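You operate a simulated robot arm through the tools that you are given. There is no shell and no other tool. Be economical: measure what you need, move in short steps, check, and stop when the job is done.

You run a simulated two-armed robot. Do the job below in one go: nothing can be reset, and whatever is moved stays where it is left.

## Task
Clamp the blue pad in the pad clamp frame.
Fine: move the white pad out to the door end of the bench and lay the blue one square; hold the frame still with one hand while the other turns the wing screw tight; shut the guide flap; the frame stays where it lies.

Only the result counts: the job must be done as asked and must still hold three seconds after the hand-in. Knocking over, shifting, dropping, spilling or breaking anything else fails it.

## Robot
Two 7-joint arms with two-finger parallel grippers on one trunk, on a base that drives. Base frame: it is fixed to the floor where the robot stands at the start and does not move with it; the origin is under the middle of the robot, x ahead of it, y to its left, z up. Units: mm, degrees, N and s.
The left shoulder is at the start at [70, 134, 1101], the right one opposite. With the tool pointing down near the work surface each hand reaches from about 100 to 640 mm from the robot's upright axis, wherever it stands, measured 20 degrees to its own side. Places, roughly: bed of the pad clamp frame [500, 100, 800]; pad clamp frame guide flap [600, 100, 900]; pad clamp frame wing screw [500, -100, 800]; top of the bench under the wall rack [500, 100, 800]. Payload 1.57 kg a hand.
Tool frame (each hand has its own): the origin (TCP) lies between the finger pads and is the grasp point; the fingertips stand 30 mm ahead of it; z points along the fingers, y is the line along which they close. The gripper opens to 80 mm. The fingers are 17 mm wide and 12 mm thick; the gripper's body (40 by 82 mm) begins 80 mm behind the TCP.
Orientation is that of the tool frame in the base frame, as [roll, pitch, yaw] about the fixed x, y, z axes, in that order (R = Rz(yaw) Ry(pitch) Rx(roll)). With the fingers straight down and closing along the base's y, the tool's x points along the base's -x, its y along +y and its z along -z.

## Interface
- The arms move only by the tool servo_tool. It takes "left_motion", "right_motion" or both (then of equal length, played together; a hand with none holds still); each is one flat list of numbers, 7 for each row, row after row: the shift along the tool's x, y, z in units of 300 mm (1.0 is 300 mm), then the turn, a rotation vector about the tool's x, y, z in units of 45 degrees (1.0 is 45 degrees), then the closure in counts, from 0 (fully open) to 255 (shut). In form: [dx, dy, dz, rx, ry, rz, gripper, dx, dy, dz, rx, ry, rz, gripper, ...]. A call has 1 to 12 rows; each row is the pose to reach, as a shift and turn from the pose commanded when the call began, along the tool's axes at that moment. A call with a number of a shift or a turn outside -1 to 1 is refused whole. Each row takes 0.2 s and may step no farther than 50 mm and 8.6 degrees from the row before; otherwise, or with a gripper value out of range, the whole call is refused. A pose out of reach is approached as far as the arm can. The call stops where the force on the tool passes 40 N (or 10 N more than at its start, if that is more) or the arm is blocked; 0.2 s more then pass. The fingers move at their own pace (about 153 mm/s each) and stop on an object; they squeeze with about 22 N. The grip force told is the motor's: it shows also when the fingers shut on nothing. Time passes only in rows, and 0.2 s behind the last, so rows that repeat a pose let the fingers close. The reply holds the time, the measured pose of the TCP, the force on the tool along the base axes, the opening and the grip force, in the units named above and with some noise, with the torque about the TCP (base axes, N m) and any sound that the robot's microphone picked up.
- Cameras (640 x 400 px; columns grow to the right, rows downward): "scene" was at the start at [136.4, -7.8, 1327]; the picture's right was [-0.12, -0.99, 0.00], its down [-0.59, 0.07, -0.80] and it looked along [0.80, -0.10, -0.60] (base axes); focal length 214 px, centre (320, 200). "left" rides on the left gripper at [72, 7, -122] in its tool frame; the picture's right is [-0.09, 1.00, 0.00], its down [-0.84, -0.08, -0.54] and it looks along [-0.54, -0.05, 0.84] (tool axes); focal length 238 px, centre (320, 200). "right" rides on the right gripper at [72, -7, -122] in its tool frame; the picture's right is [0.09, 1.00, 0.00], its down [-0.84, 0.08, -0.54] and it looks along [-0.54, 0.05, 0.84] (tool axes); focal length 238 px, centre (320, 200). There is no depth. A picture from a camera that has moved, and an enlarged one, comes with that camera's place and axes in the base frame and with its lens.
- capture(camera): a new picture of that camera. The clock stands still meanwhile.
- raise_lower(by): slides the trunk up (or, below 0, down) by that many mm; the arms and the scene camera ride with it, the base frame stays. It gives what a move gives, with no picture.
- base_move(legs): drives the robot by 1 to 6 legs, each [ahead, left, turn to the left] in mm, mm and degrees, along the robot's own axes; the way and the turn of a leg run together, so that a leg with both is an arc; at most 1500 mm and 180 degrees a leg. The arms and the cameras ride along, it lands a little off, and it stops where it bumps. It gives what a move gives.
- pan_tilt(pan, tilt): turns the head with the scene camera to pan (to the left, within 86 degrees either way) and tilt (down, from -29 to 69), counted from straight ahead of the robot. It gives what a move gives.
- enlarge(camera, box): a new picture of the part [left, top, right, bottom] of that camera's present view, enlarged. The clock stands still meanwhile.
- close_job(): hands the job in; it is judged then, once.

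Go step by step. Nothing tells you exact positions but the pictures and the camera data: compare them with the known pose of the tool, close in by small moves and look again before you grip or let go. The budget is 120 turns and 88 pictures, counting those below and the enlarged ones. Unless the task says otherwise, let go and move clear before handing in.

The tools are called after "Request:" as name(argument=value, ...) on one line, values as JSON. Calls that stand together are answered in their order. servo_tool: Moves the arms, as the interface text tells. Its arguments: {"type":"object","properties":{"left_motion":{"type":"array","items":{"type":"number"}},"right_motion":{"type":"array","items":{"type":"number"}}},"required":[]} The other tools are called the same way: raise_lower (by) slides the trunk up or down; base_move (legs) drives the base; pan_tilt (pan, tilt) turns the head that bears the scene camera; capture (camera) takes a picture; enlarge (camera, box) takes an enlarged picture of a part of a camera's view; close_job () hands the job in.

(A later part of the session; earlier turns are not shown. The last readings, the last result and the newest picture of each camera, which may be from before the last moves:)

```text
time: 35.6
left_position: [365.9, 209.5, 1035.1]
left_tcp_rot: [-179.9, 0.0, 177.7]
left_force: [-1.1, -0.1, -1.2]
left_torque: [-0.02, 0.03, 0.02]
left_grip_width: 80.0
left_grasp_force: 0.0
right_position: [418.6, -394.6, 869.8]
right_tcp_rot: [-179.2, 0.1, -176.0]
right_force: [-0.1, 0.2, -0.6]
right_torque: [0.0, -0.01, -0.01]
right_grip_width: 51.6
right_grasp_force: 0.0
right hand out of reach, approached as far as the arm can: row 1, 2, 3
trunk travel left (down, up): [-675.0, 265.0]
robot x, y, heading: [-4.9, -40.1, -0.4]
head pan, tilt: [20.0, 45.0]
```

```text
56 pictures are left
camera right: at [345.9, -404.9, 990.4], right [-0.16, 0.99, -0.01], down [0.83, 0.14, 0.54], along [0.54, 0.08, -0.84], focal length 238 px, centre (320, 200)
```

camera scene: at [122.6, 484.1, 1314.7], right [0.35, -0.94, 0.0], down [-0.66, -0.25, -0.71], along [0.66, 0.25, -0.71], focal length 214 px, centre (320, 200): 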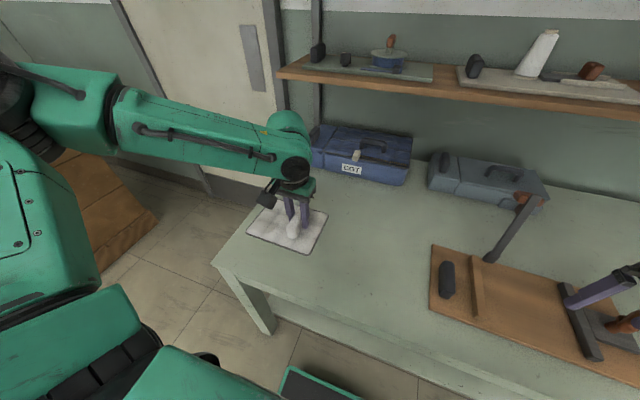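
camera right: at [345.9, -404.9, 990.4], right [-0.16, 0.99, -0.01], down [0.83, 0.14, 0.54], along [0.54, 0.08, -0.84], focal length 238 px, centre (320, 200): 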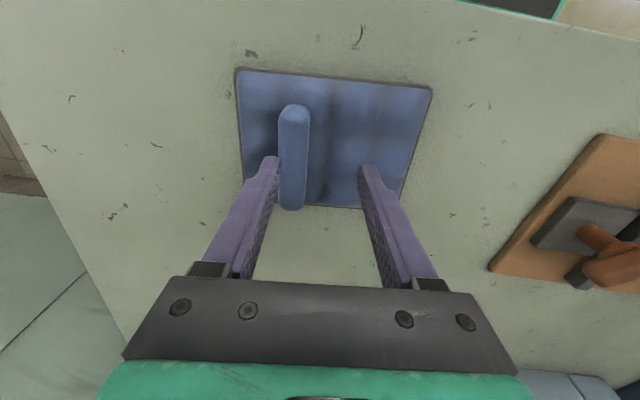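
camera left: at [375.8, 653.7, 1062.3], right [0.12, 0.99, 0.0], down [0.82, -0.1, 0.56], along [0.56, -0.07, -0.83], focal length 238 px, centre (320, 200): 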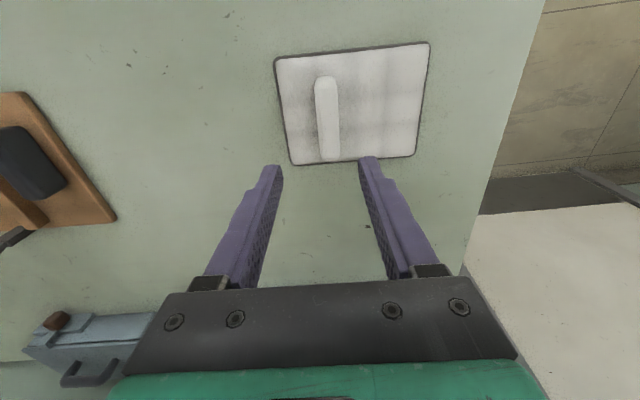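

Reach is limited here, so I drive another 90 mm to the right and re-align.

Request:
base_move(legs=[[0, -100, 0]])

Request:
servo_tool(right_motion=[0, 0.03, 0, 0, 0, 0, 90])

Request:
capture(camera="right")

```text
time: 36.8
left_position: [365.3, 104.6, 1034.7]
left_tcp_rot: [-179.8, 0.1, 177.7]
left_force: [-0.5, -0.6, 0.2]
left_torque: [-0.03, -0.04, 0.01]
left_grip_width: 80.2
left_grasp_force: 0.1
right_position: [416.7, -498.7, 869.7]
right_tcp_rot: [-179.3, 0.2, -176.1]
right_force: [0.0, -0.3, 0.5]
right_torque: [-0.01, 0.0, -0.01]
right_grip_width: 52.1
right_grasp_force: 0.1
trunk travel left (down, up): [-675.0, 265.0]
robot x, y, heading: [-4.2, -141.7, -0.6]
head pan, tilt: [20.0, 45.0]
```

```text
time: 37.2
left_position: [366.0, 105.1, 1034.4]
left_tcp_rot: [-179.9, 0.2, 177.6]
left_force: [-0.1, -0.2, 0.2]
left_torque: [-0.04, -0.01, 0.01]
left_grip_width: 79.7
left_grasp_force: 0.0
right_position: [417.2, -490.1, 871.0]
right_tcp_rot: [-179.1, 0.1, -176.2]
right_force: [-1.0, 0.0, 0.3]
right_torque: [-0.04, 0.01, 0.02]
right_grip_width: 51.8
right_grasp_force: 0.0
trunk travel left (down, up): [-675.0, 265.0]
robot x, y, heading: [-5.3, -141.9, -0.2]
head pan, tilt: [20.0, 45.0]
```

```text
55 pictures are left
camera right: at [344.7, -498.4, 991.7], right [-0.16, 0.99, -0.02], down [0.83, 0.14, 0.54], along [0.54, 0.07, -0.84], focal length 238 px, centre (320, 200)
```

right: 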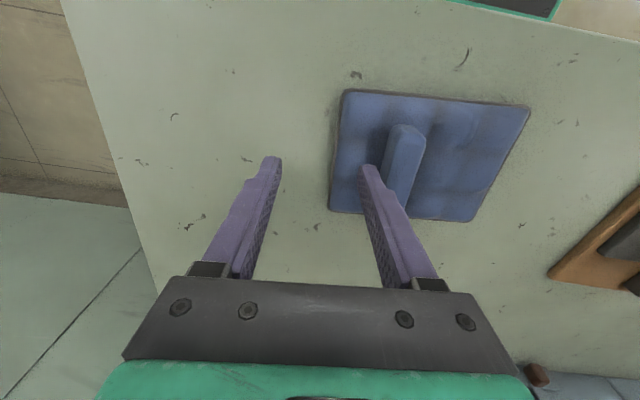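

Request:
servo_tool(right_motion=[-0.042, 0.121, 0, -0.01, 0, -0.01, 90, -0.083, 0.242, 0, -0.018, 0, -0.022, 90])

Request:
capture(camera="right")

```text
time: 37.8
left_position: [365.9, 106.0, 1033.2]
left_tcp_rot: [-179.9, 0.0, 177.5]
left_force: [1.1, -0.2, -0.2]
left_torque: [-0.02, 0.01, -0.02]
left_grip_width: 80.0
left_grasp_force: 0.0
right_position: [436.6, -415.0, 868.9]
right_tcp_rot: [179.9, 0.1, -175.2]
right_force: [0.5, 0.3, -0.9]
right_torque: [-0.04, 0.02, 0.01]
right_grip_width: 52.0
right_grasp_force: 0.0
trunk travel left (down, up): [-675.0, 265.0]
robot x, y, heading: [-3.4, -144.3, -0.4]
head pan, tilt: [20.0, 45.0]
```

```text
54 pictures are left
camera right: at [364.3, -428.1, 990.1], right [-0.18, 0.98, 0.0], down [0.83, 0.15, 0.54], along [0.53, 0.09, -0.84], focal length 238 px, centre (320, 200)
```

right: 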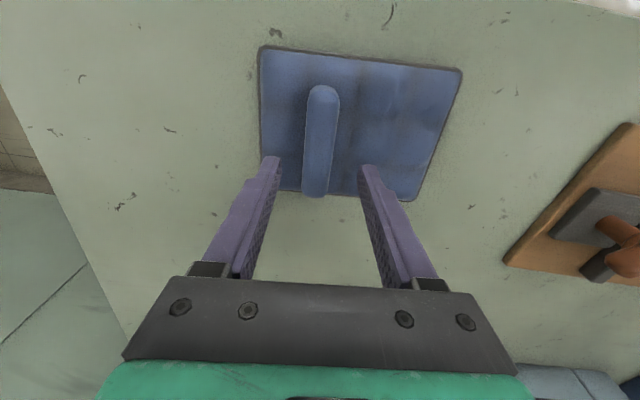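

Aligned with the blue handle. Descending to just above the pad top, then closing.

Request:
servo_tool(right_motion=[0, -0.008, 0.08, 0, 0, 0, 90, 0, -0.008, 0.16, 0, 0, 0, 90, 0, -0.008, 0.2, 0, 0, 0, 90, 0, -0.008, 0.22, 0, 0, 0, 90, 0, -0.008, 0.23, 0, 0, 0, 90, 0, -0.008, 0.23, 0, 0, 0, 90])

Request:
capture(camera="right")

```text
time: 38.9
left_position: [361.8, 105.4, 1035.8]
left_tcp_rot: [-179.8, 0.3, 177.5]
left_force: [0.1, 1.0, 0.0]
left_torque: [0.01, 0.01, 0.06]
left_grip_width: 79.8
left_grasp_force: 0.0
right_position: [439.3, -419.2, 808.4]
right_tcp_rot: [-179.9, 1.1, -175.4]
right_force: [-9.1, -2.1, 19.1]
right_torque: [-0.04, 0.44, 0.04]
right_grip_width: 51.9
right_grasp_force: 0.1
trunk travel left (down, up): [-675.0, 265.0]
robot x, y, heading: [-2.6, -146.4, -0.4]
head pan, tilt: [20.0, 45.0]
stopped in row 5 (right hand): the force on the tool passed its limit (the readings are from after the stop); the commanded pose is now the measured one
```

```text
53 pictures are left
camera right: at [364.3, -431.1, 928.6], right [-0.17, 0.98, 0.0], down [0.82, 0.14, 0.56], along [0.55, 0.1, -0.83], focal length 238 px, centre (320, 200)
```

right: 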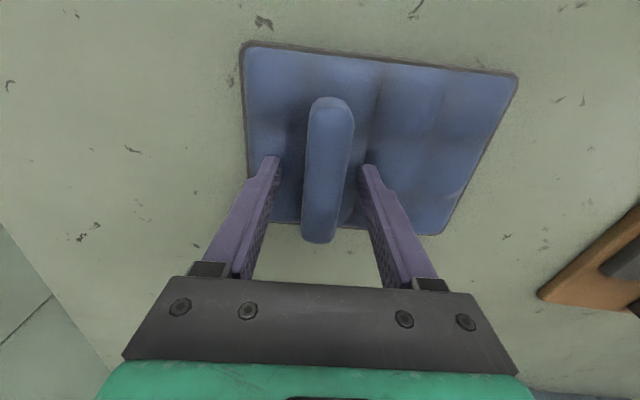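

Request:
servo_tool(right_motion=[0, 0, -0.008, 0, 0.022, 0, 90, 0, 0, -0.008, 0, 0.022, 0, 255, 0, 0, -0.008, 0, 0.022, 0, 255, 0, 0, -0.008, 0, 0.022, 0, 255, 0, 0, -0.008, 0, 0.022, 0, 255])

Request:
servo_tool(right_motion=[0, 0, -0.01, 0, 0, 0, 255, 0, 0, -0.02, 0, 0, 0, 255, 0, 0, -0.03, 0, 0, 0, 255, 0, 0, -0.05, 0, 0, 0, 255, 0, 0, -0.08, 0, 0, 0, 255, 0, 0, -0.11, 0, 0, 0, 255, 0, 0, -0.15, 0, 0, 0, 255, 0, 0, -0.2, 0, 0, 0, 255, 0, 0, -0.25, 0, 0, 0, 255, 0, 0, -0.3, 0, 0, 0, 255, 0, 0, -0.35, 0, 0, 0, 255, 0, 0, -0.42, 0, 0, 0, 255])

Request:
capture(camera="right")

```text
time: 40.1
left_position: [364.5, 104.8, 1034.2]
left_tcp_rot: [-179.9, 0.1, 177.6]
left_force: [0.4, 0.3, 0.1]
left_torque: [0.0, -0.04, 0.01]
left_grip_width: 79.9
left_grasp_force: 0.0
right_position: [440.8, -418.4, 808.9]
right_tcp_rot: [-180.0, 0.1, -175.3]
right_force: [4.4, -0.1, 12.3]
right_torque: [0.1, -0.4, -0.12]
right_grip_width: 23.4
right_grasp_force: 21.9
trunk travel left (down, up): [-675.0, 265.0]
robot x, y, heading: [-8.1, -142.3, -0.3]
head pan, tilt: [20.0, 45.0]
```

```text
time: 42.7
left_position: [365.4, 104.1, 1035.0]
left_tcp_rot: [180.0, 0.2, 177.5]
left_force: [-0.1, -0.4, 0.4]
left_torque: [-0.01, 0.01, -0.01]
left_grip_width: 79.9
left_grasp_force: 0.1
right_position: [440.6, -418.5, 934.2]
right_tcp_rot: [-180.0, -0.1, -175.3]
right_force: [0.0, 0.5, -0.9]
right_torque: [-0.04, -0.03, 0.03]
right_grip_width: 23.3
right_grasp_force: 21.7
trunk travel left (down, up): [-675.0, 265.0]
robot x, y, heading: [-3.8, -143.8, -0.3]
head pan, tilt: [20.0, 45.0]
```

```text
52 pictures are left
camera right: at [367.9, -430.7, 1054.8], right [-0.17, 0.98, 0.0], down [0.83, 0.15, 0.54], along [0.53, 0.09, -0.84], focal length 238 px, centre (320, 200)
```

right: 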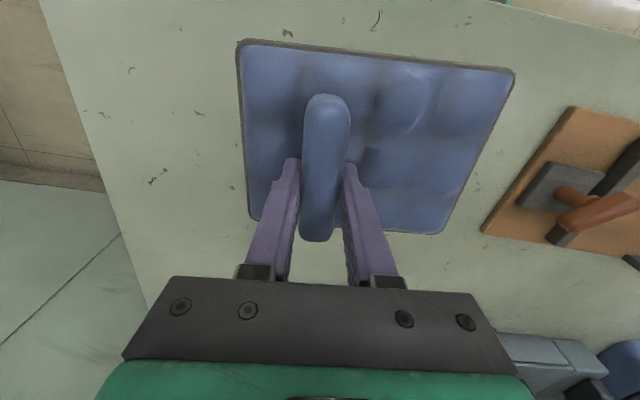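

The blue pad is held level. I drive left about 390 mm so the right arm can reach the bed.

Request:
base_move(legs=[[0, 390, 0]])

Request:
pan_tilt(pan=-30, tilt=50)

Request:
capture(camera="scene")

```text
time: 45.2
left_position: [373.2, 500.6, 1034.3]
left_tcp_rot: [180.0, 0.1, 177.0]
left_force: [0.0, 0.0, 0.9]
left_torque: [0.03, -0.01, 0.0]
left_grip_width: 80.1
left_grasp_force: 0.0
right_position: [442.4, -23.5, 932.1]
right_tcp_rot: [179.9, -0.2, -176.0]
right_force: [-0.4, 0.3, -0.9]
right_torque: [-0.05, 0.01, 0.0]
right_grip_width: 23.5
right_grasp_force: 21.8
trunk travel left (down, up): [-675.0, 265.0]
robot x, y, heading: [3.0, 255.9, -1.1]
head pan, tilt: [20.0, 45.0]
```

```text
time: 46.4
left_position: [374.0, 499.7, 1033.9]
left_tcp_rot: [180.0, 0.1, 176.9]
left_force: [0.5, 0.7, -0.6]
left_torque: [0.01, 0.02, 0.0]
left_grip_width: 80.0
left_grasp_force: 0.2
right_position: [442.9, -22.1, 932.4]
right_tcp_rot: [-180.0, -0.1, -175.9]
right_force: [0.6, -0.4, -0.5]
right_torque: [-0.03, -0.01, -0.01]
right_grip_width: 23.5
right_grasp_force: 22.3
trunk travel left (down, up): [-675.0, 265.0]
robot x, y, heading: [-1.3, 258.6, -1.1]
head pan, tilt: [-30.0, 50.0]
```

```text
51 pictures are left
camera scene: at [117.4, 218.3, 1307.8], right [-0.52, -0.86, 0.0], down [-0.66, 0.39, -0.64], along [0.55, -0.33, -0.77], focal length 214 px, centre (320, 200)
```

scene: 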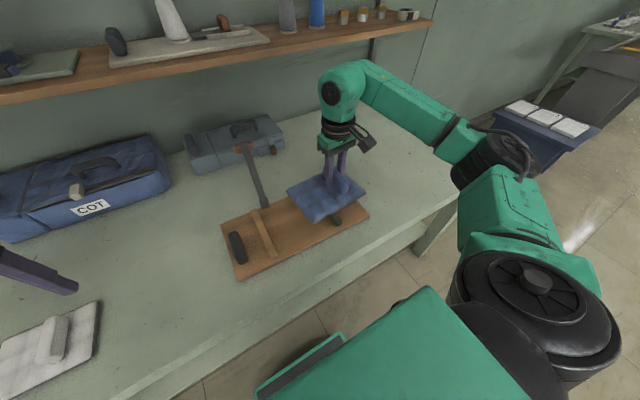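

Request:
servo_tool(right_motion=[-0.05, 0.088, 0.058, 0, 0, 0.043, 255, -0.1, 0.176, 0.115, 0, 0, 0.087, 255, -0.151, 0.265, 0.173, 0, 0, 0.13, 255, -0.151, 0.265, 0.173, 0, 0, 0.13, 255])

Request:
enlarge(camera="scene", box=[220, 130, 380, 290])

Request:
capture(camera="right")

```text
time: 47.4
left_position: [373.3, 499.2, 1034.5]
left_tcp_rot: [-180.0, 0.1, 176.9]
left_force: [0.2, 0.5, 0.2]
left_torque: [0.02, -0.01, 0.01]
left_grip_width: 79.9
left_grasp_force: 0.1
right_position: [478.3, 59.6, 880.4]
right_tcp_rot: [180.0, -0.2, 178.2]
right_force: [0.2, 0.0, -0.6]
right_torque: [-0.01, 0.0, -0.01]
right_grip_width: 23.3
right_grasp_force: 22.0
trunk travel left (down, up): [-675.0, 265.0]
robot x, y, heading: [0.6, 254.7, -1.1]
head pan, tilt: [-30.0, 50.0]
```

```text
2.50 times, centred on (300, 210) of scene
camera zoom: at [116.9, 217.7, 1307.9], right [-0.52, -0.86, 0.0], down [-0.66, 0.4, -0.64], along [0.55, -0.33, -0.77], focal length 536 px, centre (370, 175)
```

zoom: 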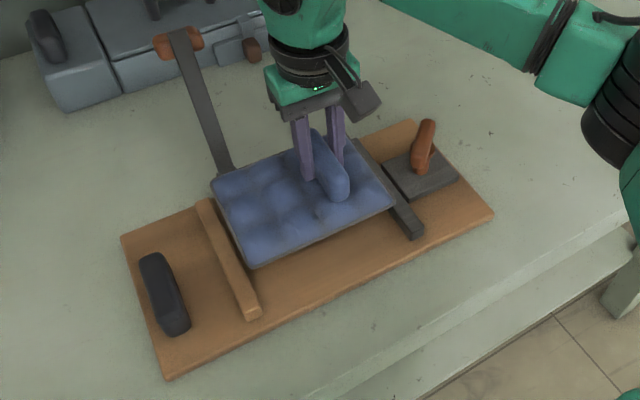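

```text
49 pictures are left
camera right: at [406.1, 54.8, 1001.2], right [-0.06, 1.0, 0.0], down [0.84, 0.05, 0.54], along [0.54, 0.03, -0.84], focal length 238 px, centre (320, 200)
```

right: 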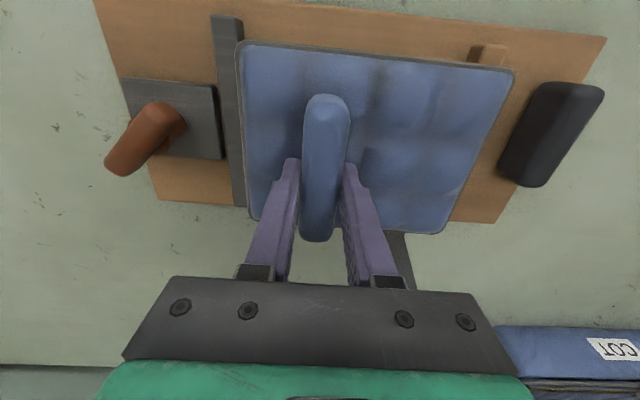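

Pad sits squarely above the bed. I lower to about 15 mm above seating and check.

Request:
servo_tool(right_motion=[-0.01, 0, 0.05, 0, 0, 0, 255, -0.01, 0, 0.1, 0, 0, 0, 255, -0.01, 0, 0.14, 0, 0, 0, 255, -0.01, 0, 0.14, 0, 0, 0, 255])

Request:
enlarge(camera="scene", box=[220, 130, 380, 290])

Request:
capture(camera="right")

```text
time: 48.4
left_position: [374.2, 500.2, 1035.1]
left_tcp_rot: [-179.9, 0.1, 177.1]
left_force: [0.5, 0.7, -0.2]
left_torque: [-0.01, -0.03, 0.0]
left_grip_width: 79.9
left_grasp_force: 0.0
right_position: [482.0, 58.8, 838.7]
right_tcp_rot: [180.0, -0.1, 178.1]
right_force: [-0.6, 0.0, -0.6]
right_torque: [-0.01, -0.02, 0.02]
right_grip_width: 23.6
right_grasp_force: 22.1
trunk travel left (down, up): [-675.0, 265.0]
robot x, y, heading: [-0.6, 257.7, -1.2]
head pan, tilt: [-30.0, 50.0]
```

```text
2.50 times, centred on (300, 210) of scene
camera zoom: at [117.3, 218.2, 1307.8], right [-0.52, -0.86, 0.0], down [-0.66, 0.4, -0.64], along [0.55, -0.33, -0.77], focal length 536 px, centre (370, 175)
```

zoom: 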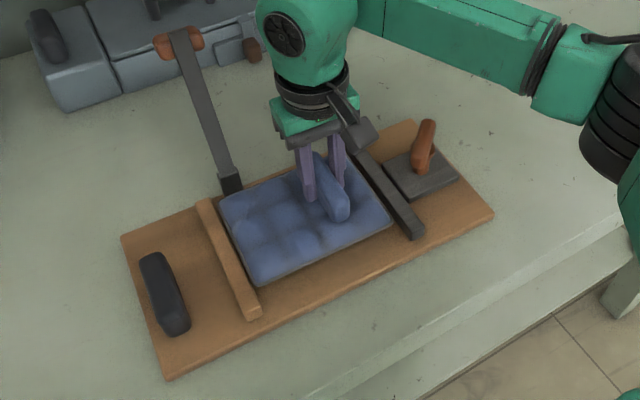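

```text
47 pictures are left
camera right: at [409.2, 54.8, 959.5], right [-0.06, 1.0, 0.0], down [0.84, 0.05, 0.54], along [0.54, 0.03, -0.84], focal length 238 px, centre (320, 200)
```

right: 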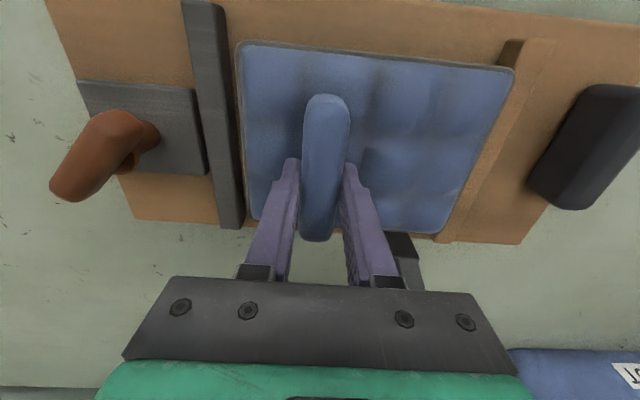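

The pad fits between jaw and rail. Lowering to contact.

Request:
servo_tool(right_motion=[0, 0, 0.015, 0, 0, 0, 255, 0, 0, 0.03, 0, 0, 0, 255, 0, 0, 0.04, 0, 0, 0, 255, 0, 0, 0.048, 0, 0, 0, 255, 0, 0, 0.056, 0, 0, 0, 255, 0, 0, 0.064, 0, 0, 0, 255, 0, 0, 0.072, 0, 0, 0, 255])

Request:
enlarge(camera="scene", box=[220, 130, 380, 290])

Request:
capture(camera="right")

```text
time: 50.2
left_position: [371.0, 501.8, 1035.2]
left_tcp_rot: [-180.0, 0.4, 177.0]
left_force: [-1.1, 0.0, 1.1]
left_torque: [-0.01, 0.0, 0.04]
left_grip_width: 79.8
left_grasp_force: 0.1
right_position: [483.3, 59.2, 822.6]
right_tcp_rot: [179.7, 0.6, 178.0]
right_force: [-4.7, -0.9, 15.2]
right_torque: [-0.39, 0.83, -0.01]
right_grip_width: 23.6
right_grasp_force: 22.5
trunk travel left (down, up): [-675.0, 265.0]
robot x, y, heading: [0.9, 258.2, -1.1]
head pan, tilt: [-30.0, 50.0]
stopped in row 7 (right hand): the force on the tool passed its limit (the readings are from after the stop); the commanded pose is now the measured one
```

```text
2.50 times, centred on (300, 210) of scene
camera zoom: at [113.5, 219.0, 1308.0], right [-0.52, -0.86, 0.0], down [-0.65, 0.4, -0.65], along [0.55, -0.33, -0.76], focal length 536 px, centre (370, 175)
```

zoom: 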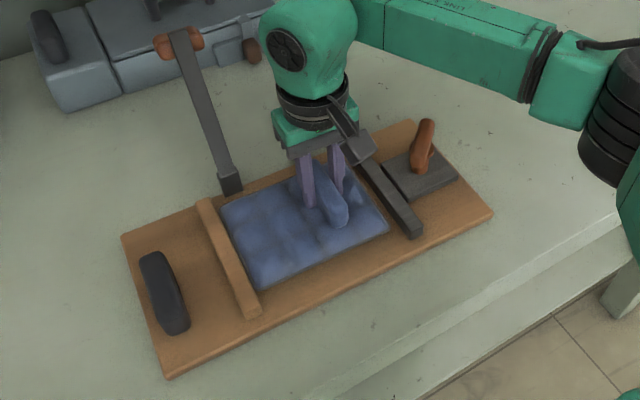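

```text
45 pictures are left
camera right: at [409.0, 55.0, 943.1], right [-0.06, 1.0, 0.0], down [0.83, 0.05, 0.55], along [0.55, 0.03, -0.83], focal length 238 px, centre (320, 200)
```

right: 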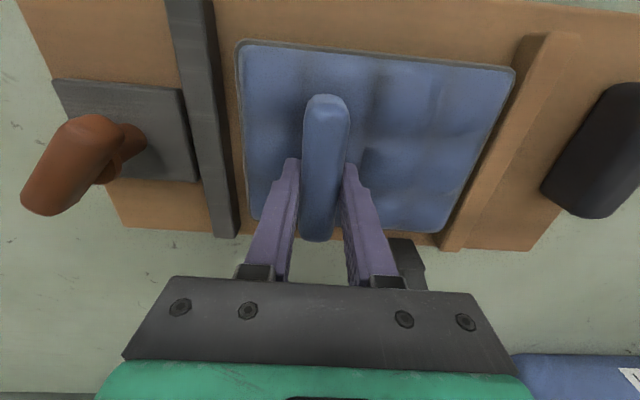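

Seated at the expected height and square to the rail. I release and rise.

Request:
servo_tool(right_motion=[0, 0, -0.008, 0, 0, 0, 255, 0, 0, -0.008, 0, 0, 0, 110, 0, 0, -0.008, 0, 0, 0, 110, 0, 0, -0.05, 0, 0.01, 0, 110, 0, 0, -0.15, 0, 0.012, 0, 110, 0, 0, -0.3, 0, 0.012, 0, 110, 0, 0, -0.42, 0, 0.012, 0, 110])

Request:
enlarge(camera="right", box=[120, 20, 560, 260])

Request:
enlarge(camera="scene", box=[220, 130, 380, 290])

```text
time: 51.8
left_position: [373.2, 500.6, 1034.4]
left_tcp_rot: [-179.8, 0.1, 176.9]
left_force: [-0.5, 0.4, -0.3]
left_torque: [0.04, 0.01, -0.03]
left_grip_width: 80.4
left_grasp_force: 0.1
right_position: [481.9, 61.0, 947.0]
right_tcp_rot: [179.8, 0.0, 178.1]
right_force: [-0.3, -0.3, 0.2]
right_torque: [-0.01, 0.02, 0.0]
right_grip_width: 45.5
right_grasp_force: 0.0
trunk travel left (down, up): [-675.0, 265.0]
robot x, y, heading: [-1.7, 255.6, -0.9]
head pan, tilt: [-30.0, 50.0]
```

```text
1.45 times, centred on (340, 140) of right
camera zoom: at [409.2, 57.0, 1068.1], right [-0.06, 1.0, 0.0], down [0.84, 0.05, 0.54], along [0.54, 0.03, -0.84], focal length 347 px, centre (291, 287)
```

zoom: 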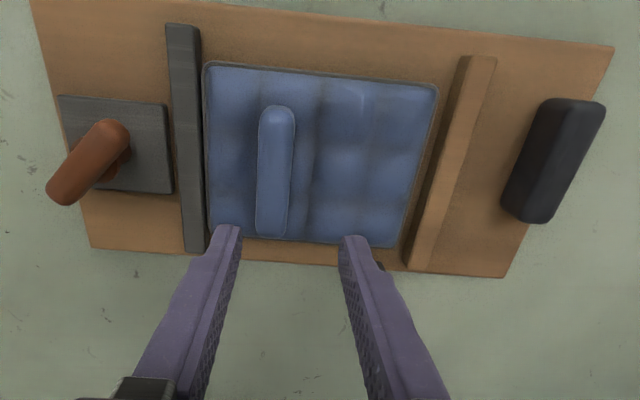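

```text
2.50 times, centred on (300, 210) of scene
camera zoom: at [116.9, 218.6, 1307.9], right [-0.52, -0.86, 0.0], down [-0.66, 0.4, -0.64], along [0.55, -0.33, -0.77], focal length 536 px, centre (370, 175)
```

zoom: 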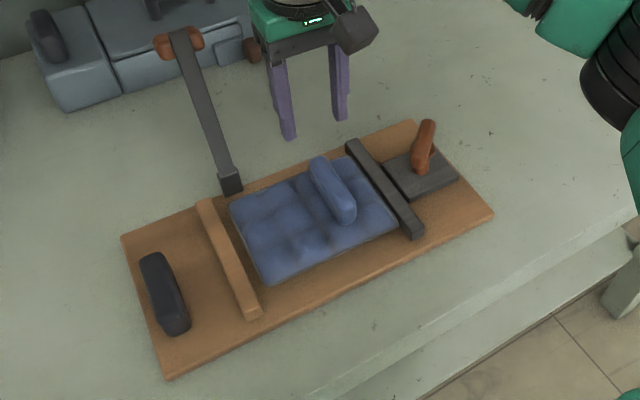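

The blue pad lies a little close to the jaw, with a wider gap at the rail. I'll regrip, lift it slightly and shift about 9 mm toward the rail.

Request:
servo_tool(right_motion=[0, -0.005, 0.12, 0, 0, 0, 96, 0, -0.005, 0.27, 0, 0, 0, 96, 0, -0.005, 0.37, 0, 0, 0, 96, 0, -0.005, 0.405, 0, 0, 0, 96, 0, -0.005, 0.408, 0, 0, 0, 255, 0, -0.005, 0.408, 0, 0, 0, 255, 0, -0.005, 0.408, 0, 0, 0, 255, 0, -0.005, 0.395, 0, 0, 0, 255, 0, -0.005, 0.38, 0, 0, 0, 255, 0, 0.01, 0.38, 0, 0, 0, 255, 0, 0.025, 0.38, 0, 0, 0, 255, 0, 0.025, 0.38, 0, 0, 0, 255])

Request:
enlarge(camera="scene", box=[240, 180, 360, 270])

```text
time: 54.4
left_position: [373.4, 499.5, 1034.3]
left_tcp_rot: [-180.0, 0.1, 176.9]
left_force: [0.5, -0.3, 0.6]
left_torque: [0.01, -0.01, 0.02]
left_grip_width: 80.1
left_grasp_force: 0.1
right_position: [485.3, 67.5, 833.4]
right_tcp_rot: [179.7, -0.1, 178.1]
right_force: [-0.4, 0.0, -2.0]
right_torque: [-0.01, -0.03, -0.02]
right_grip_width: 23.4
right_grasp_force: 21.7
trunk travel left (down, up): [-675.0, 265.0]
robot x, y, heading: [3.1, 256.2, -1.2]
head pan, tilt: [-30.0, 50.0]
```

```text
4.44 times, centred on (300, 225) of scene
camera zoom: at [117.4, 217.9, 1307.8], right [-0.52, -0.86, 0.0], down [-0.66, 0.4, -0.64], along [0.55, -0.33, -0.77], focal length 953 px, centre (409, 89)
```

zoom: 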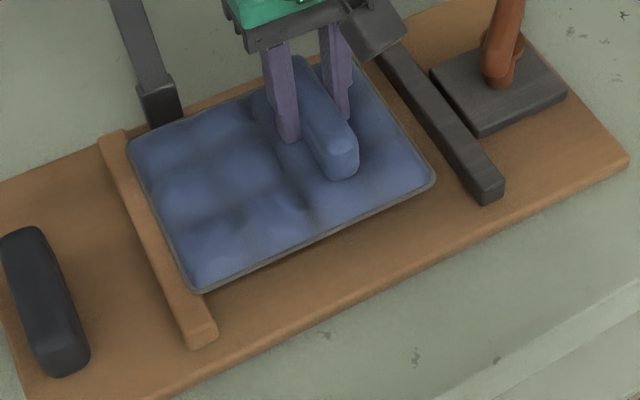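

Request:
servo_tool(right_motion=[0.007, 0, 0.012, 0, 0, 0, 255, 0.007, 0, 0.024, 0, 0, 0, 255, 0.007, 0, 0.032, 0, 0, 0, 255, 0.007, 0, 0.038, 0, 0, 0, 255, 0.007, 0, 0.038, 0, 0, 0, 255])

Request:
enlarge(camera="scene", box=[240, 180, 360, 270])

```text
time: 55.6
left_position: [372.5, 500.3, 1035.8]
left_tcp_rot: [-179.9, 0.2, 176.9]
left_force: [0.2, -0.1, -0.1]
left_torque: [-0.03, -0.02, -0.02]
left_grip_width: 80.1
left_grasp_force: 0.0
right_position: [481.5, 66.0, 823.3]
right_tcp_rot: [179.7, 0.2, 178.0]
right_force: [5.2, -3.6, 20.6]
right_torque: [-0.2, 0.43, 0.01]
right_grip_width: 23.8
right_grasp_force: 22.0
trunk travel left (down, up): [-675.0, 265.0]
robot x, y, heading: [1.8, 253.8, -1.1]
head pan, tilt: [-30.0, 50.0]
```

```text
4.44 times, centred on (300, 225) of scene
camera zoom: at [115.2, 218.7, 1308.4], right [-0.52, -0.86, 0.0], down [-0.65, 0.4, -0.64], along [0.55, -0.33, -0.76], focal length 953 px, centre (409, 89)
```

zoom: 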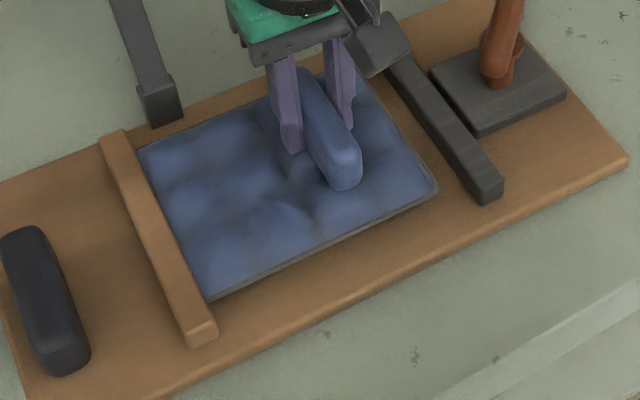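

Good: gaps on both sides now look balanced. Release and rise.

Request:
servo_tool(right_motion=[0, 0, -0.006, 0, 0, 0, 255, 0, 0, -0.006, 0, 0, 0, 130, 0, 0, -0.006, 0, 0, 0, 110, 0, 0, -0.006, 0, 0, 0, 110, 0, 0, -0.05, 0, 0, 0, 110, 0, 0, -0.15, 0, 0, 0, 110, 0, 0, -0.3, 0, 0, 0, 110, 0, 0, -0.45, 0, 0, 0, 110])

Request:
enlarge(camera="right", box=[120, 20, 560, 260])

```text
time: 57.4
left_position: [372.7, 499.8, 1033.4]
left_tcp_rot: [-179.9, 0.2, 177.0]
left_force: [-0.7, 0.0, -0.7]
left_torque: [-0.02, -0.01, -0.01]
left_grip_width: 79.8
left_grasp_force: 0.1
right_position: [481.2, 63.2, 960.0]
right_tcp_rot: [179.8, -0.1, 178.0]
right_force: [0.8, 0.0, -0.4]
right_torque: [0.02, -0.04, 0.02]
right_grip_width: 45.6
right_grasp_force: 0.0
trunk travel left (down, up): [-675.0, 265.0]
robot x, y, heading: [0.3, 255.1, -1.0]
head pan, tilt: [-30.0, 50.0]
```

```text
1.45 times, centred on (340, 140) of right
camera zoom: at [409.1, 58.0, 1081.6], right [-0.06, 1.0, 0.0], down [0.84, 0.05, 0.54], along [0.54, 0.03, -0.84], focal length 347 px, centre (291, 287)
```

zoom: 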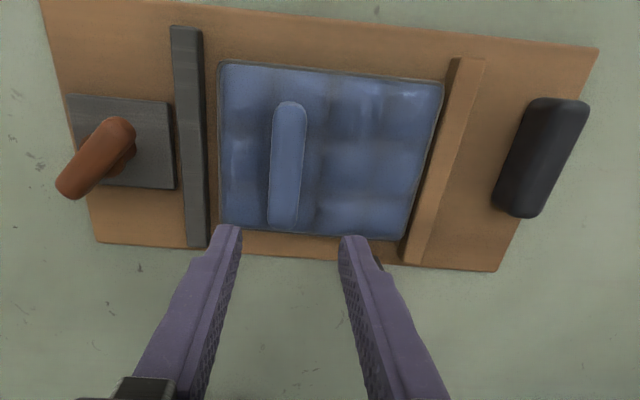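

The blue pad is square, near the rail. Now I move the robot so the right hand serves the wing screw and the left the dark hold grip.

Request:
base_move(legs=[[0, -195, 0.8]])

Request:
servo_tool(right_motion=[0.05, -0.05, -0.08, 0, 0, 0, 0, 0.1, -0.1, -0.1, 0, 0, 0, 0])

Request:
pan_tilt(pan=-18, tilt=50)

Request:
capture(camera="right")

Request:
capture(camera="scene")

```text
time: 59.0
left_position: [369.4, 305.0, 1034.5]
left_tcp_rot: [-179.9, 0.2, 177.6]
left_force: [-0.1, -0.4, 0.2]
left_torque: [-0.03, -0.01, 0.01]
left_grip_width: 79.8
left_grasp_force: 0.0
right_position: [482.5, -130.9, 960.7]
right_tcp_rot: [179.8, 0.0, 178.6]
right_force: [-0.7, -0.2, -0.1]
right_torque: [0.02, 0.01, -0.01]
right_grip_width: 45.4
right_grasp_force: 0.1
trunk travel left (down, up): [-675.0, 265.0]
robot x, y, heading: [0.9, 59.0, -0.2]
head pan, tilt: [-30.0, 50.0]
```

```text
time: 59.6
left_position: [367.7, 304.1, 1035.0]
left_tcp_rot: [-180.0, 0.2, 177.7]
left_force: [0.9, 0.6, 0.6]
left_torque: [0.0, -0.03, 0.0]
left_grip_width: 80.2
left_grasp_force: 0.1
right_position: [449.7, -161.5, 989.3]
right_tcp_rot: [179.7, 0.0, 178.7]
right_force: [-1.2, 0.1, -0.1]
right_torque: [-0.02, -0.02, 0.03]
right_grip_width: 79.9
right_grasp_force: 0.3
trunk travel left (down, up): [-675.0, 265.0]
robot x, y, heading: [1.7, 55.6, -0.4]
head pan, tilt: [-30.0, 50.0]
```

```text
time: 60.3
left_position: [367.3, 303.0, 1033.9]
left_tcp_rot: [-180.0, 0.2, 177.6]
left_force: [1.5, 0.2, -0.3]
left_torque: [0.0, 0.02, -0.01]
left_grip_width: 79.9
left_grasp_force: 0.0
right_position: [451.5, -161.8, 989.6]
right_tcp_rot: [179.7, -0.1, 178.7]
right_force: [0.4, 0.1, 0.3]
right_torque: [0.0, 0.01, -0.02]
right_grip_width: 79.9
right_grasp_force: 0.0
trunk travel left (down, up): [-675.0, 265.0]
robot x, y, heading: [-2.6, 54.1, -0.7]
head pan, tilt: [-18.0, 50.0]
```

```text
39 pictures are left
camera right: at [378.7, -166.1, 1109.8], right [-0.07, 1.0, 0.0], down [0.84, 0.06, 0.54], along [0.54, 0.04, -0.84], focal length 238 px, centre (320, 200)
```

right: 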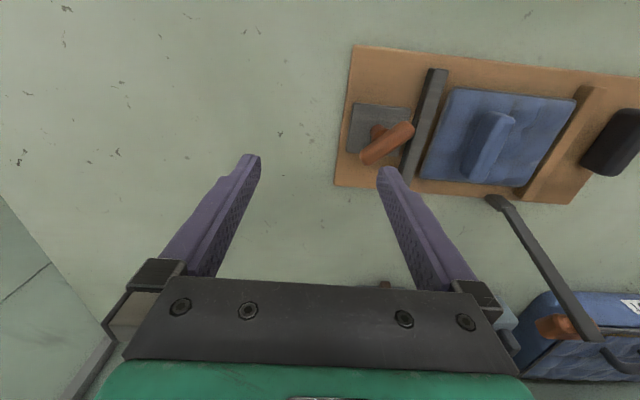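

```text
38 pictures are left
camera scene: at [121.9, 33.7, 1307.8], right [-0.32, -0.95, 0.0], down [-0.73, 0.24, -0.64], along [0.61, -0.2, -0.77], focal length 214 px, centre (320, 200)
```

scene: 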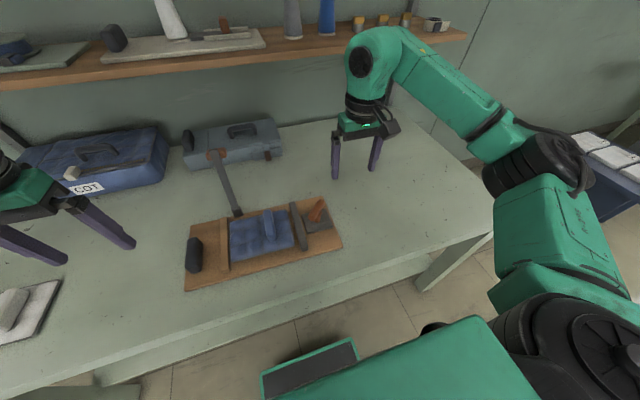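

Request:
enlarge(camera="right", box=[320, 80, 480, 200])

Request:
enlarge(camera="scene", box=[170, 180, 350, 300])

```text
3.33 times, centred on (400, 140) of right
camera zoom: at [378.7, -166.1, 1109.8], right [-0.07, 1.0, 0.0], down [0.84, 0.06, 0.54], along [0.54, 0.04, -0.84], focal length 794 px, centre (53, 400)
```

zoom: 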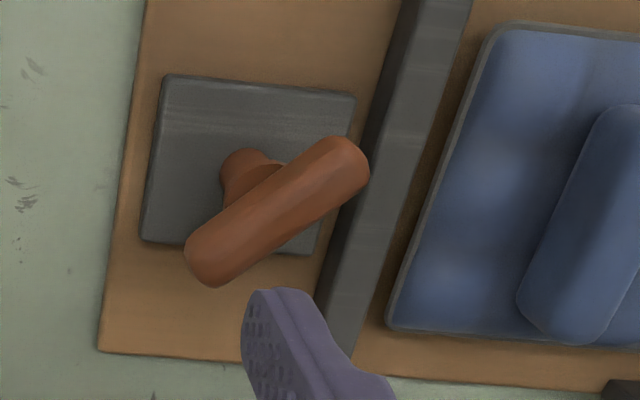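

```text
3.33 times, centred on (260, 240) of scene
camera zoom: at [121.9, 33.7, 1307.8], right [-0.32, -0.95, 0.0], down [-0.73, 0.24, -0.64], along [0.61, -0.2, -0.77], focal length 715 px, centre (520, 67)
```

zoom: 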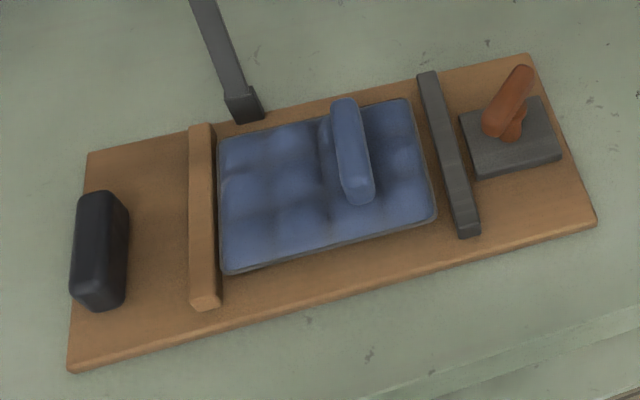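

The wing bar centres at about [475, -76, 810] at about -40 degrees, and the hold grip is at about [454, 256]. I bring both hands above these.

Request:
servo_tool(left_motion=[-0.06, -0.029, 0.09, 0, 0, 0, 0, -0.12, -0.058, 0.18, 0, 0, 0, 0, -0.18, -0.086, 0.27, 0, 0, 0, 0, -0.24, -0.115, 0.36, 0, 0, 0, 0, -0.3, -0.144, 0.447, 0, 0, 0, 0], right_motion=[-0.015, 0.058, 0.06, 0, 0, 0.17, 0, -0.029, 0.115, 0.12, 0, 0, 0.34, 0, -0.044, 0.173, 0.18, 0, 0, 0.51, 0, -0.058, 0.23, 0.24, 0, 0, 0.68, 0, -0.073, 0.288, 0.298, 0, 0, 0.851, 0])

Request:
capture(camera="left")

Request:
capture(camera="right")

```text
time: 61.5
left_position: [457.7, 257.0, 897.4]
left_tcp_rot: [-179.9, 0.0, 177.6]
left_force: [-0.2, 0.2, 0.6]
left_torque: [0.02, 0.03, 0.01]
left_grip_width: 79.9
left_grasp_force: 0.1
right_position: [476.5, -75.2, 899.9]
right_tcp_rot: [180.0, -0.3, 140.2]
right_force: [0.1, 0.6, 0.5]
right_torque: [-0.02, -0.01, -0.04]
right_grip_width: 79.9
right_grasp_force: 0.1
trunk travel left (down, up): [-675.0, 265.0]
robot x, y, heading: [-2.0, 56.4, -0.5]
head pan, tilt: [-18.0, 50.0]
```

```text
35 pictures are left
camera left: at [385.0, 266.8, 1018.5], right [0.13, 0.99, 0.0], down [0.83, -0.11, 0.54], along [0.54, -0.07, -0.84], focal length 238 px, centre (320, 200)
```

left: 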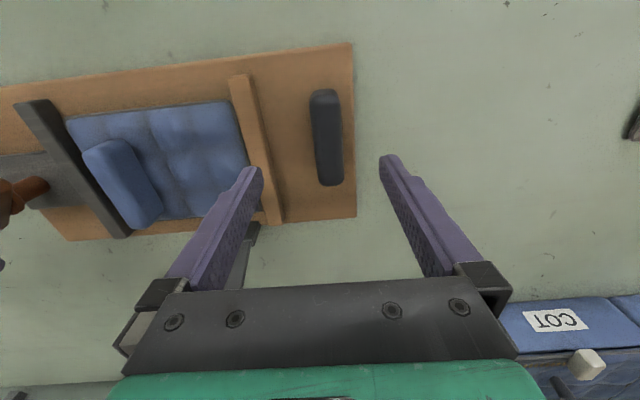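

```text
34 pictures are left
camera right: at [416.7, -35.3, 1021.3], right [0.57, 0.82, 0.0], down [0.69, -0.48, 0.54], along [0.45, -0.3, -0.84], focal length 238 px, centre (320, 200)
```

right: 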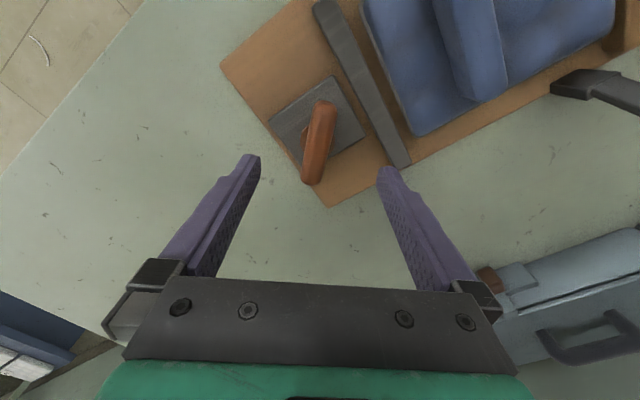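

The left hand needs +6 mm in y, and the right about 5 degrees more turn. Descend both toward their grips, with fingers narrowed.

Request:
servo_tool(left_motion=[-0.005, 0.022, 0.07, 0, 0, 0, 64, -0.005, 0.022, 0.14, 0, 0, 0, 64, -0.005, 0.022, 0.2, 0, 0, 0, 64, -0.005, 0.022, 0.2, 0, 0, 0, 64], right_motion=[-0.006, -0.007, 0.07, 0, 0, 0.1, 100, -0.006, -0.007, 0.14, 0, 0, 0.1, 100, -0.006, -0.007, 0.18, 0, 0, 0.1, 100, -0.006, -0.007, 0.18, 0, 0, 0.1, 100])

Request:
capture(camera="left")

Request:
capture(camera="right")

Request:
enlarge(camera="scene", box=[170, 150, 350, 270])

```text
time: 62.5
left_position: [457.4, 262.7, 838.8]
left_tcp_rot: [180.0, 0.2, 177.6]
left_force: [-0.4, 0.2, -0.7]
left_torque: [-0.03, 0.0, -0.01]
left_grip_width: 59.9
left_grasp_force: 0.0
right_position: [475.1, -78.6, 847.4]
right_tcp_rot: [179.9, -0.2, 135.9]
right_force: [0.4, -0.7, -1.0]
right_torque: [0.03, 0.01, 0.02]
right_grip_width: 48.7
right_grasp_force: 0.0
trunk travel left (down, up): [-675.0, 265.0]
robot x, y, heading: [-3.8, 54.4, -0.6]
head pan, tilt: [-18.0, 50.0]
```

```text
33 pictures are left
camera left: at [386.0, 273.0, 960.1], right [0.13, 0.99, 0.0], down [0.83, -0.11, 0.54], along [0.54, -0.07, -0.84], focal length 238 px, centre (320, 200)
```

left: 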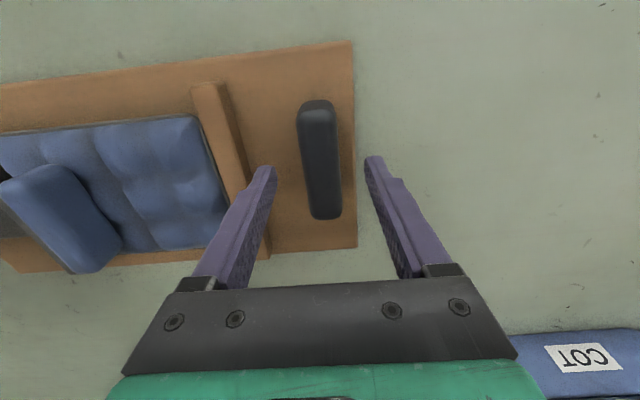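

```text
32 pictures are left
camera right: at [418.4, -33.4, 968.0], right [0.63, 0.78, 0.0], down [0.66, -0.53, 0.54], along [0.42, -0.34, -0.84], focal length 238 px, centre (320, 200)
```

right: 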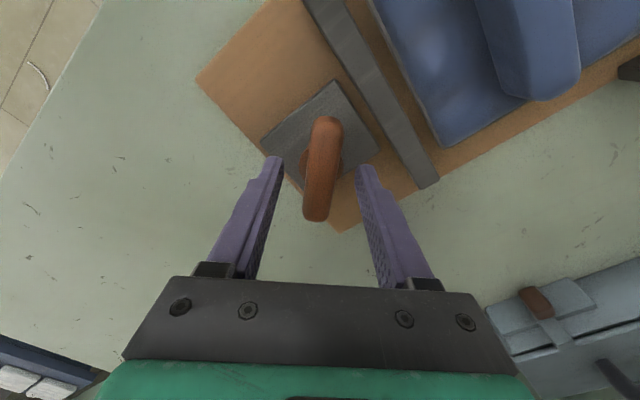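

```text
3.33 times, centred on (260, 210) of scene
camera zoom: at [121.9, 33.7, 1307.8], right [-0.32, -0.95, 0.0], down [-0.73, 0.24, -0.64], along [0.61, -0.2, -0.77], focal length 715 px, centre (520, 167)
```

zoom: 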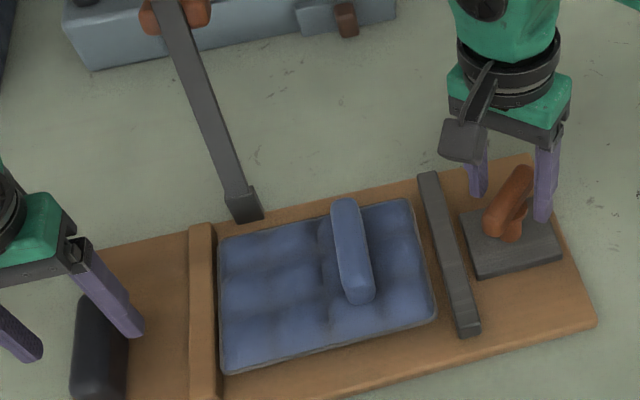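

Both are aligned. Final descent, then close the left hand on the grip first and the right on the wing.

Request:
servo_tool(left_motion=[0, 0, 0.04, 0, 0, 0, 64, 0, 0, 0.075, 0, 0, 0, 64, 0, 0, 0.075, 0, 0, 0, 64, 0, 0, 0.075, 0, 0, 0, 255, 0, 0, 0.075, 0, 0, 0, 255, 0, 0, 0.075, 0, 0, 0, 255], right_motion=[0, 0, 0.05, 0, 0, 0, 100, 0, 0, 0.09, 0, 0, 0, 100, 0, 0, 0.105, 0, 0, 0, 100, 0, 0, 0.105, 0, 0, 0, 100, 0, 0, 0.105, 0, 0, 0, 100, 0, 0, 0.105, 0, 0, 0, 100])

Request:
enlarge(camera="scene", box=[170, 150, 350, 270])

```text
time: 63.9
left_position: [457.5, 264.1, 817.7]
left_tcp_rot: [179.9, 0.0, 177.6]
left_force: [-0.2, 1.3, -0.1]
left_torque: [0.09, -0.02, 0.38]
left_grip_width: 27.7
left_grasp_force: 21.6
right_position: [474.6, -77.3, 816.0]
right_tcp_rot: [179.9, -0.2, 135.9]
right_force: [-0.2, 0.6, 0.1]
right_torque: [0.02, -0.01, -0.04]
right_grip_width: 48.6
right_grasp_force: 0.1
trunk travel left (down, up): [-675.0, 265.0]
robot x, y, heading: [-1.6, 55.2, -0.5]
head pan, tilt: [-18.0, 50.0]
```

```text
3.33 times, centred on (260, 210) of scene
camera zoom: at [121.8, 34.2, 1307.8], right [-0.32, -0.95, 0.0], down [-0.73, 0.24, -0.64], along [0.61, -0.2, -0.77], focal length 715 px, centre (520, 167)
```

zoom: 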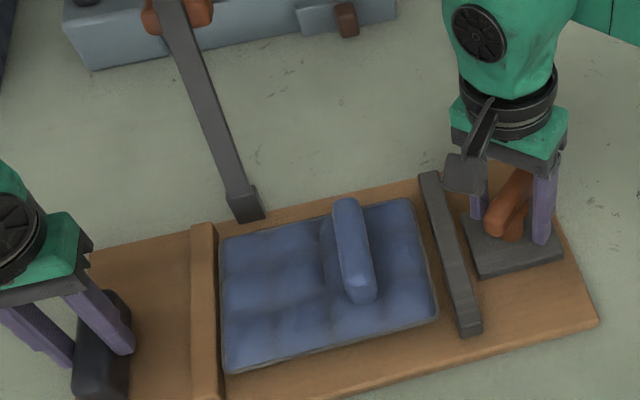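

Request:
servo_tool(left_motion=[0, 0, 0, 0, 0, 0, 255, 0, 0, 0, 0, 0, 0, 255, 0, 0, 0, 0, 0, 0, 255, 0, 0, 0, 0, 0, 0, 255], right_motion=[0, 0, 0, 0, 0, 0, 255, 0, 0, 0, 0, 0, 0, 255, 0, 0, 0, 0, 0, 0, 255, 0, 0, 0, 0, 0, 0, 255])

Request:
enlarge(camera="scene", box=[170, 150, 350, 270])

```text
time: 64.9
left_position: [458.5, 262.9, 817.8]
left_tcp_rot: [-180.0, 0.1, 177.6]
left_force: [1.1, 4.9, 0.3]
left_torque: [0.09, 0.0, 0.38]
left_grip_width: 27.8
left_grasp_force: 22.4
right_position: [474.6, -77.7, 814.5]
right_tcp_rot: [180.0, -0.2, 135.9]
right_force: [-1.7, -2.1, 2.8]
right_torque: [-0.3, 0.25, 0.04]
right_grip_width: 21.4
right_grasp_force: 22.0
trunk travel left (down, up): [-675.0, 265.0]
robot x, y, heading: [-2.5, 56.5, -0.6]
head pan, tilt: [-18.0, 50.0]
```

```text
3.33 times, centred on (260, 210) of scene
camera zoom: at [121.8, 34.2, 1307.8], right [-0.32, -0.95, 0.0], down [-0.73, 0.24, -0.64], along [0.61, -0.2, -0.77], focal length 715 px, centre (520, 167)
```

zoom: 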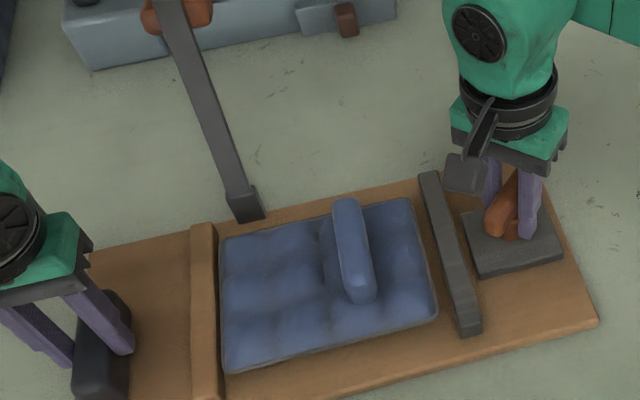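

Wing gripped. Turn clockwise 25 degrees first, watching forces.

Request:
servo_tool(right_motion=[0, 0, 0, 0, 0, 0.14, 255, 0, 0, 0, 0, 0, 0.28, 255, 0, 0, 0, 0, 0, 0.42, 255, 0, 0, 0, 0, 0, 0.56, 255])

Request:
enlarge(camera="scene", box=[170, 150, 350, 270])

```text
time: 65.9
left_position: [459.2, 263.0, 819.4]
left_tcp_rot: [179.9, 0.1, 177.7]
left_force: [2.0, 6.3, -0.6]
left_torque: [0.16, -0.26, 0.41]
left_grip_width: 27.8
left_grasp_force: 21.8
right_position: [475.3, -77.3, 814.1]
right_tcp_rot: [-180.0, -0.1, 110.5]
right_force: [-1.3, -5.6, 0.6]
right_torque: [0.01, 0.05, 0.25]
right_grip_width: 21.8
right_grasp_force: 21.9
trunk travel left (down, up): [-675.0, 265.0]
robot x, y, heading: [0.1, 54.3, -0.2]
head pan, tilt: [-18.0, 50.0]
```

```text
3.33 times, centred on (260, 210) of scene
camera zoom: at [122.0, 33.7, 1307.8], right [-0.32, -0.95, 0.0], down [-0.73, 0.24, -0.64], along [0.61, -0.2, -0.77], focal length 715 px, centre (520, 167)
```

zoom: 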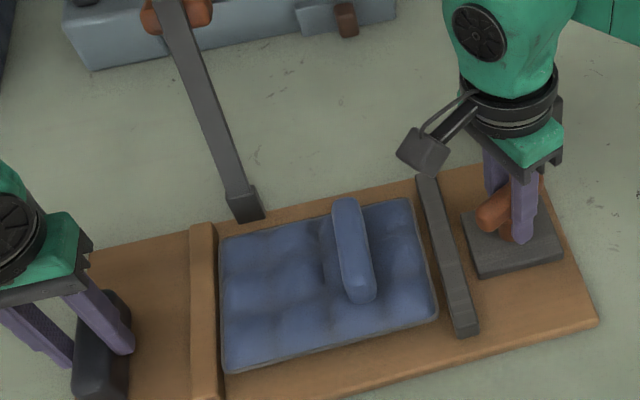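

The jaw moves toward the pad, so clockwise is right. Continue turning.

Request:
servo_tool(right_motion=[0, 0, 0, 0, 0, 0.16, 255, 0, 0, 0, 0, 0, 0.32, 255, 0, 0, 0, 0, 0, 0.48, 255, 0, 0, 0, 0, 0, 0.64, 255, 0, 0, 0, 0, 0, 0.8, 255, 0, 0, 0, 0, 0, 0.96, 255])

Request:
enlarge(camera="scene", box=[170, 150, 350, 270])

```text
time: 67.3
left_position: [458.2, 261.8, 816.9]
left_tcp_rot: [-180.0, 0.2, 177.6]
left_force: [1.6, 3.6, 0.5]
left_torque: [-0.01, 0.15, 0.46]
left_grip_width: 27.7
left_grasp_force: 21.8
right_position: [476.1, -78.2, 816.5]
right_tcp_rot: [-179.7, -0.2, 67.4]
right_force: [-2.1, -2.7, -0.3]
right_torque: [-0.52, -0.11, 0.3]
right_grip_width: 22.1
right_grasp_force: 21.8
trunk travel left (down, up): [-675.0, 265.0]
robot x, y, heading: [-0.7, 57.2, -0.4]
head pan, tilt: [-18.0, 50.0]
```

```text
3.33 times, centred on (260, 210) of scene
camera zoom: at [122.3, 33.6, 1307.8], right [-0.32, -0.95, 0.0], down [-0.73, 0.24, -0.64], along [0.61, -0.2, -0.77], focal length 715 px, centre (520, 167)
```

zoom: 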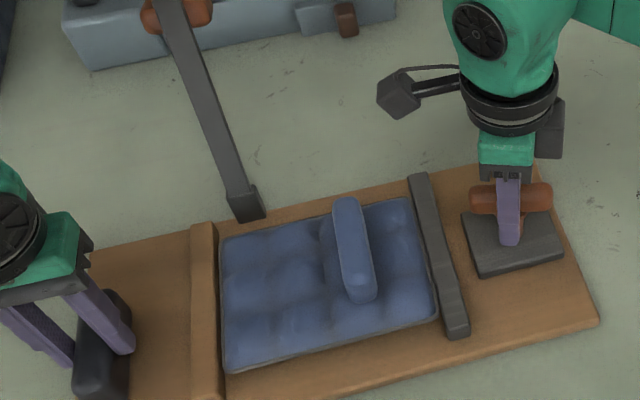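

Request:
servo_tool(right_motion=[0, 0, 0, 0, 0, 0.16, 255, 0, 0, 0, 0, 0, 0.32, 255, 0, 0, 0, 0, 0, 0.48, 255, 0, 0, 0, 0, 0, 0.64, 255, 0, 0, 0, 0, 0, 0.8, 255, 0, 0, 0, 0, 0, 0.96, 255])

Request:
enlarge(camera="scene", box=[170, 150, 350, 270])

```text
time: 68.7
left_position: [459.3, 262.2, 817.3]
left_tcp_rot: [-179.9, 0.1, 177.7]
left_force: [2.7, -0.8, -0.6]
left_torque: [0.05, -0.35, 0.15]
left_grip_width: 27.7
left_grasp_force: 22.1
right_position: [474.8, -78.3, 815.4]
right_tcp_rot: [-179.7, -0.1, 24.4]
right_force: [-0.2, 1.5, -0.1]
right_torque: [-0.09, -0.18, 0.66]
right_grip_width: 26.5
right_grasp_force: 21.8
trunk travel left (down, up): [-675.0, 265.0]
robot x, y, heading: [0.4, 55.4, -0.5]
head pan, tilt: [-18.0, 50.0]
```

```text
3.33 times, centred on (260, 210) of scene
camera zoom: at [122.1, 33.9, 1307.8], right [-0.32, -0.95, 0.0], down [-0.73, 0.24, -0.64], along [0.61, -0.2, -0.77], focal length 715 px, centre (520, 167)
```

zoom: 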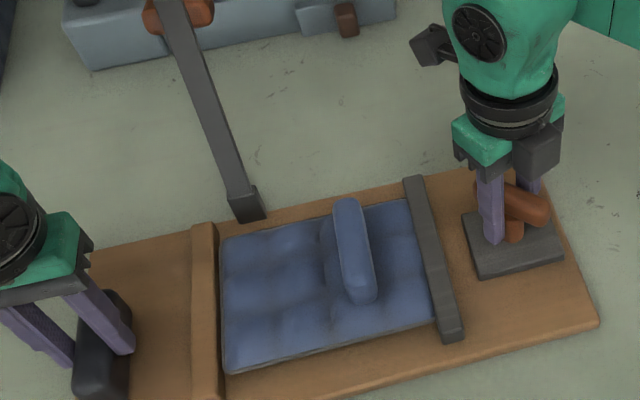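

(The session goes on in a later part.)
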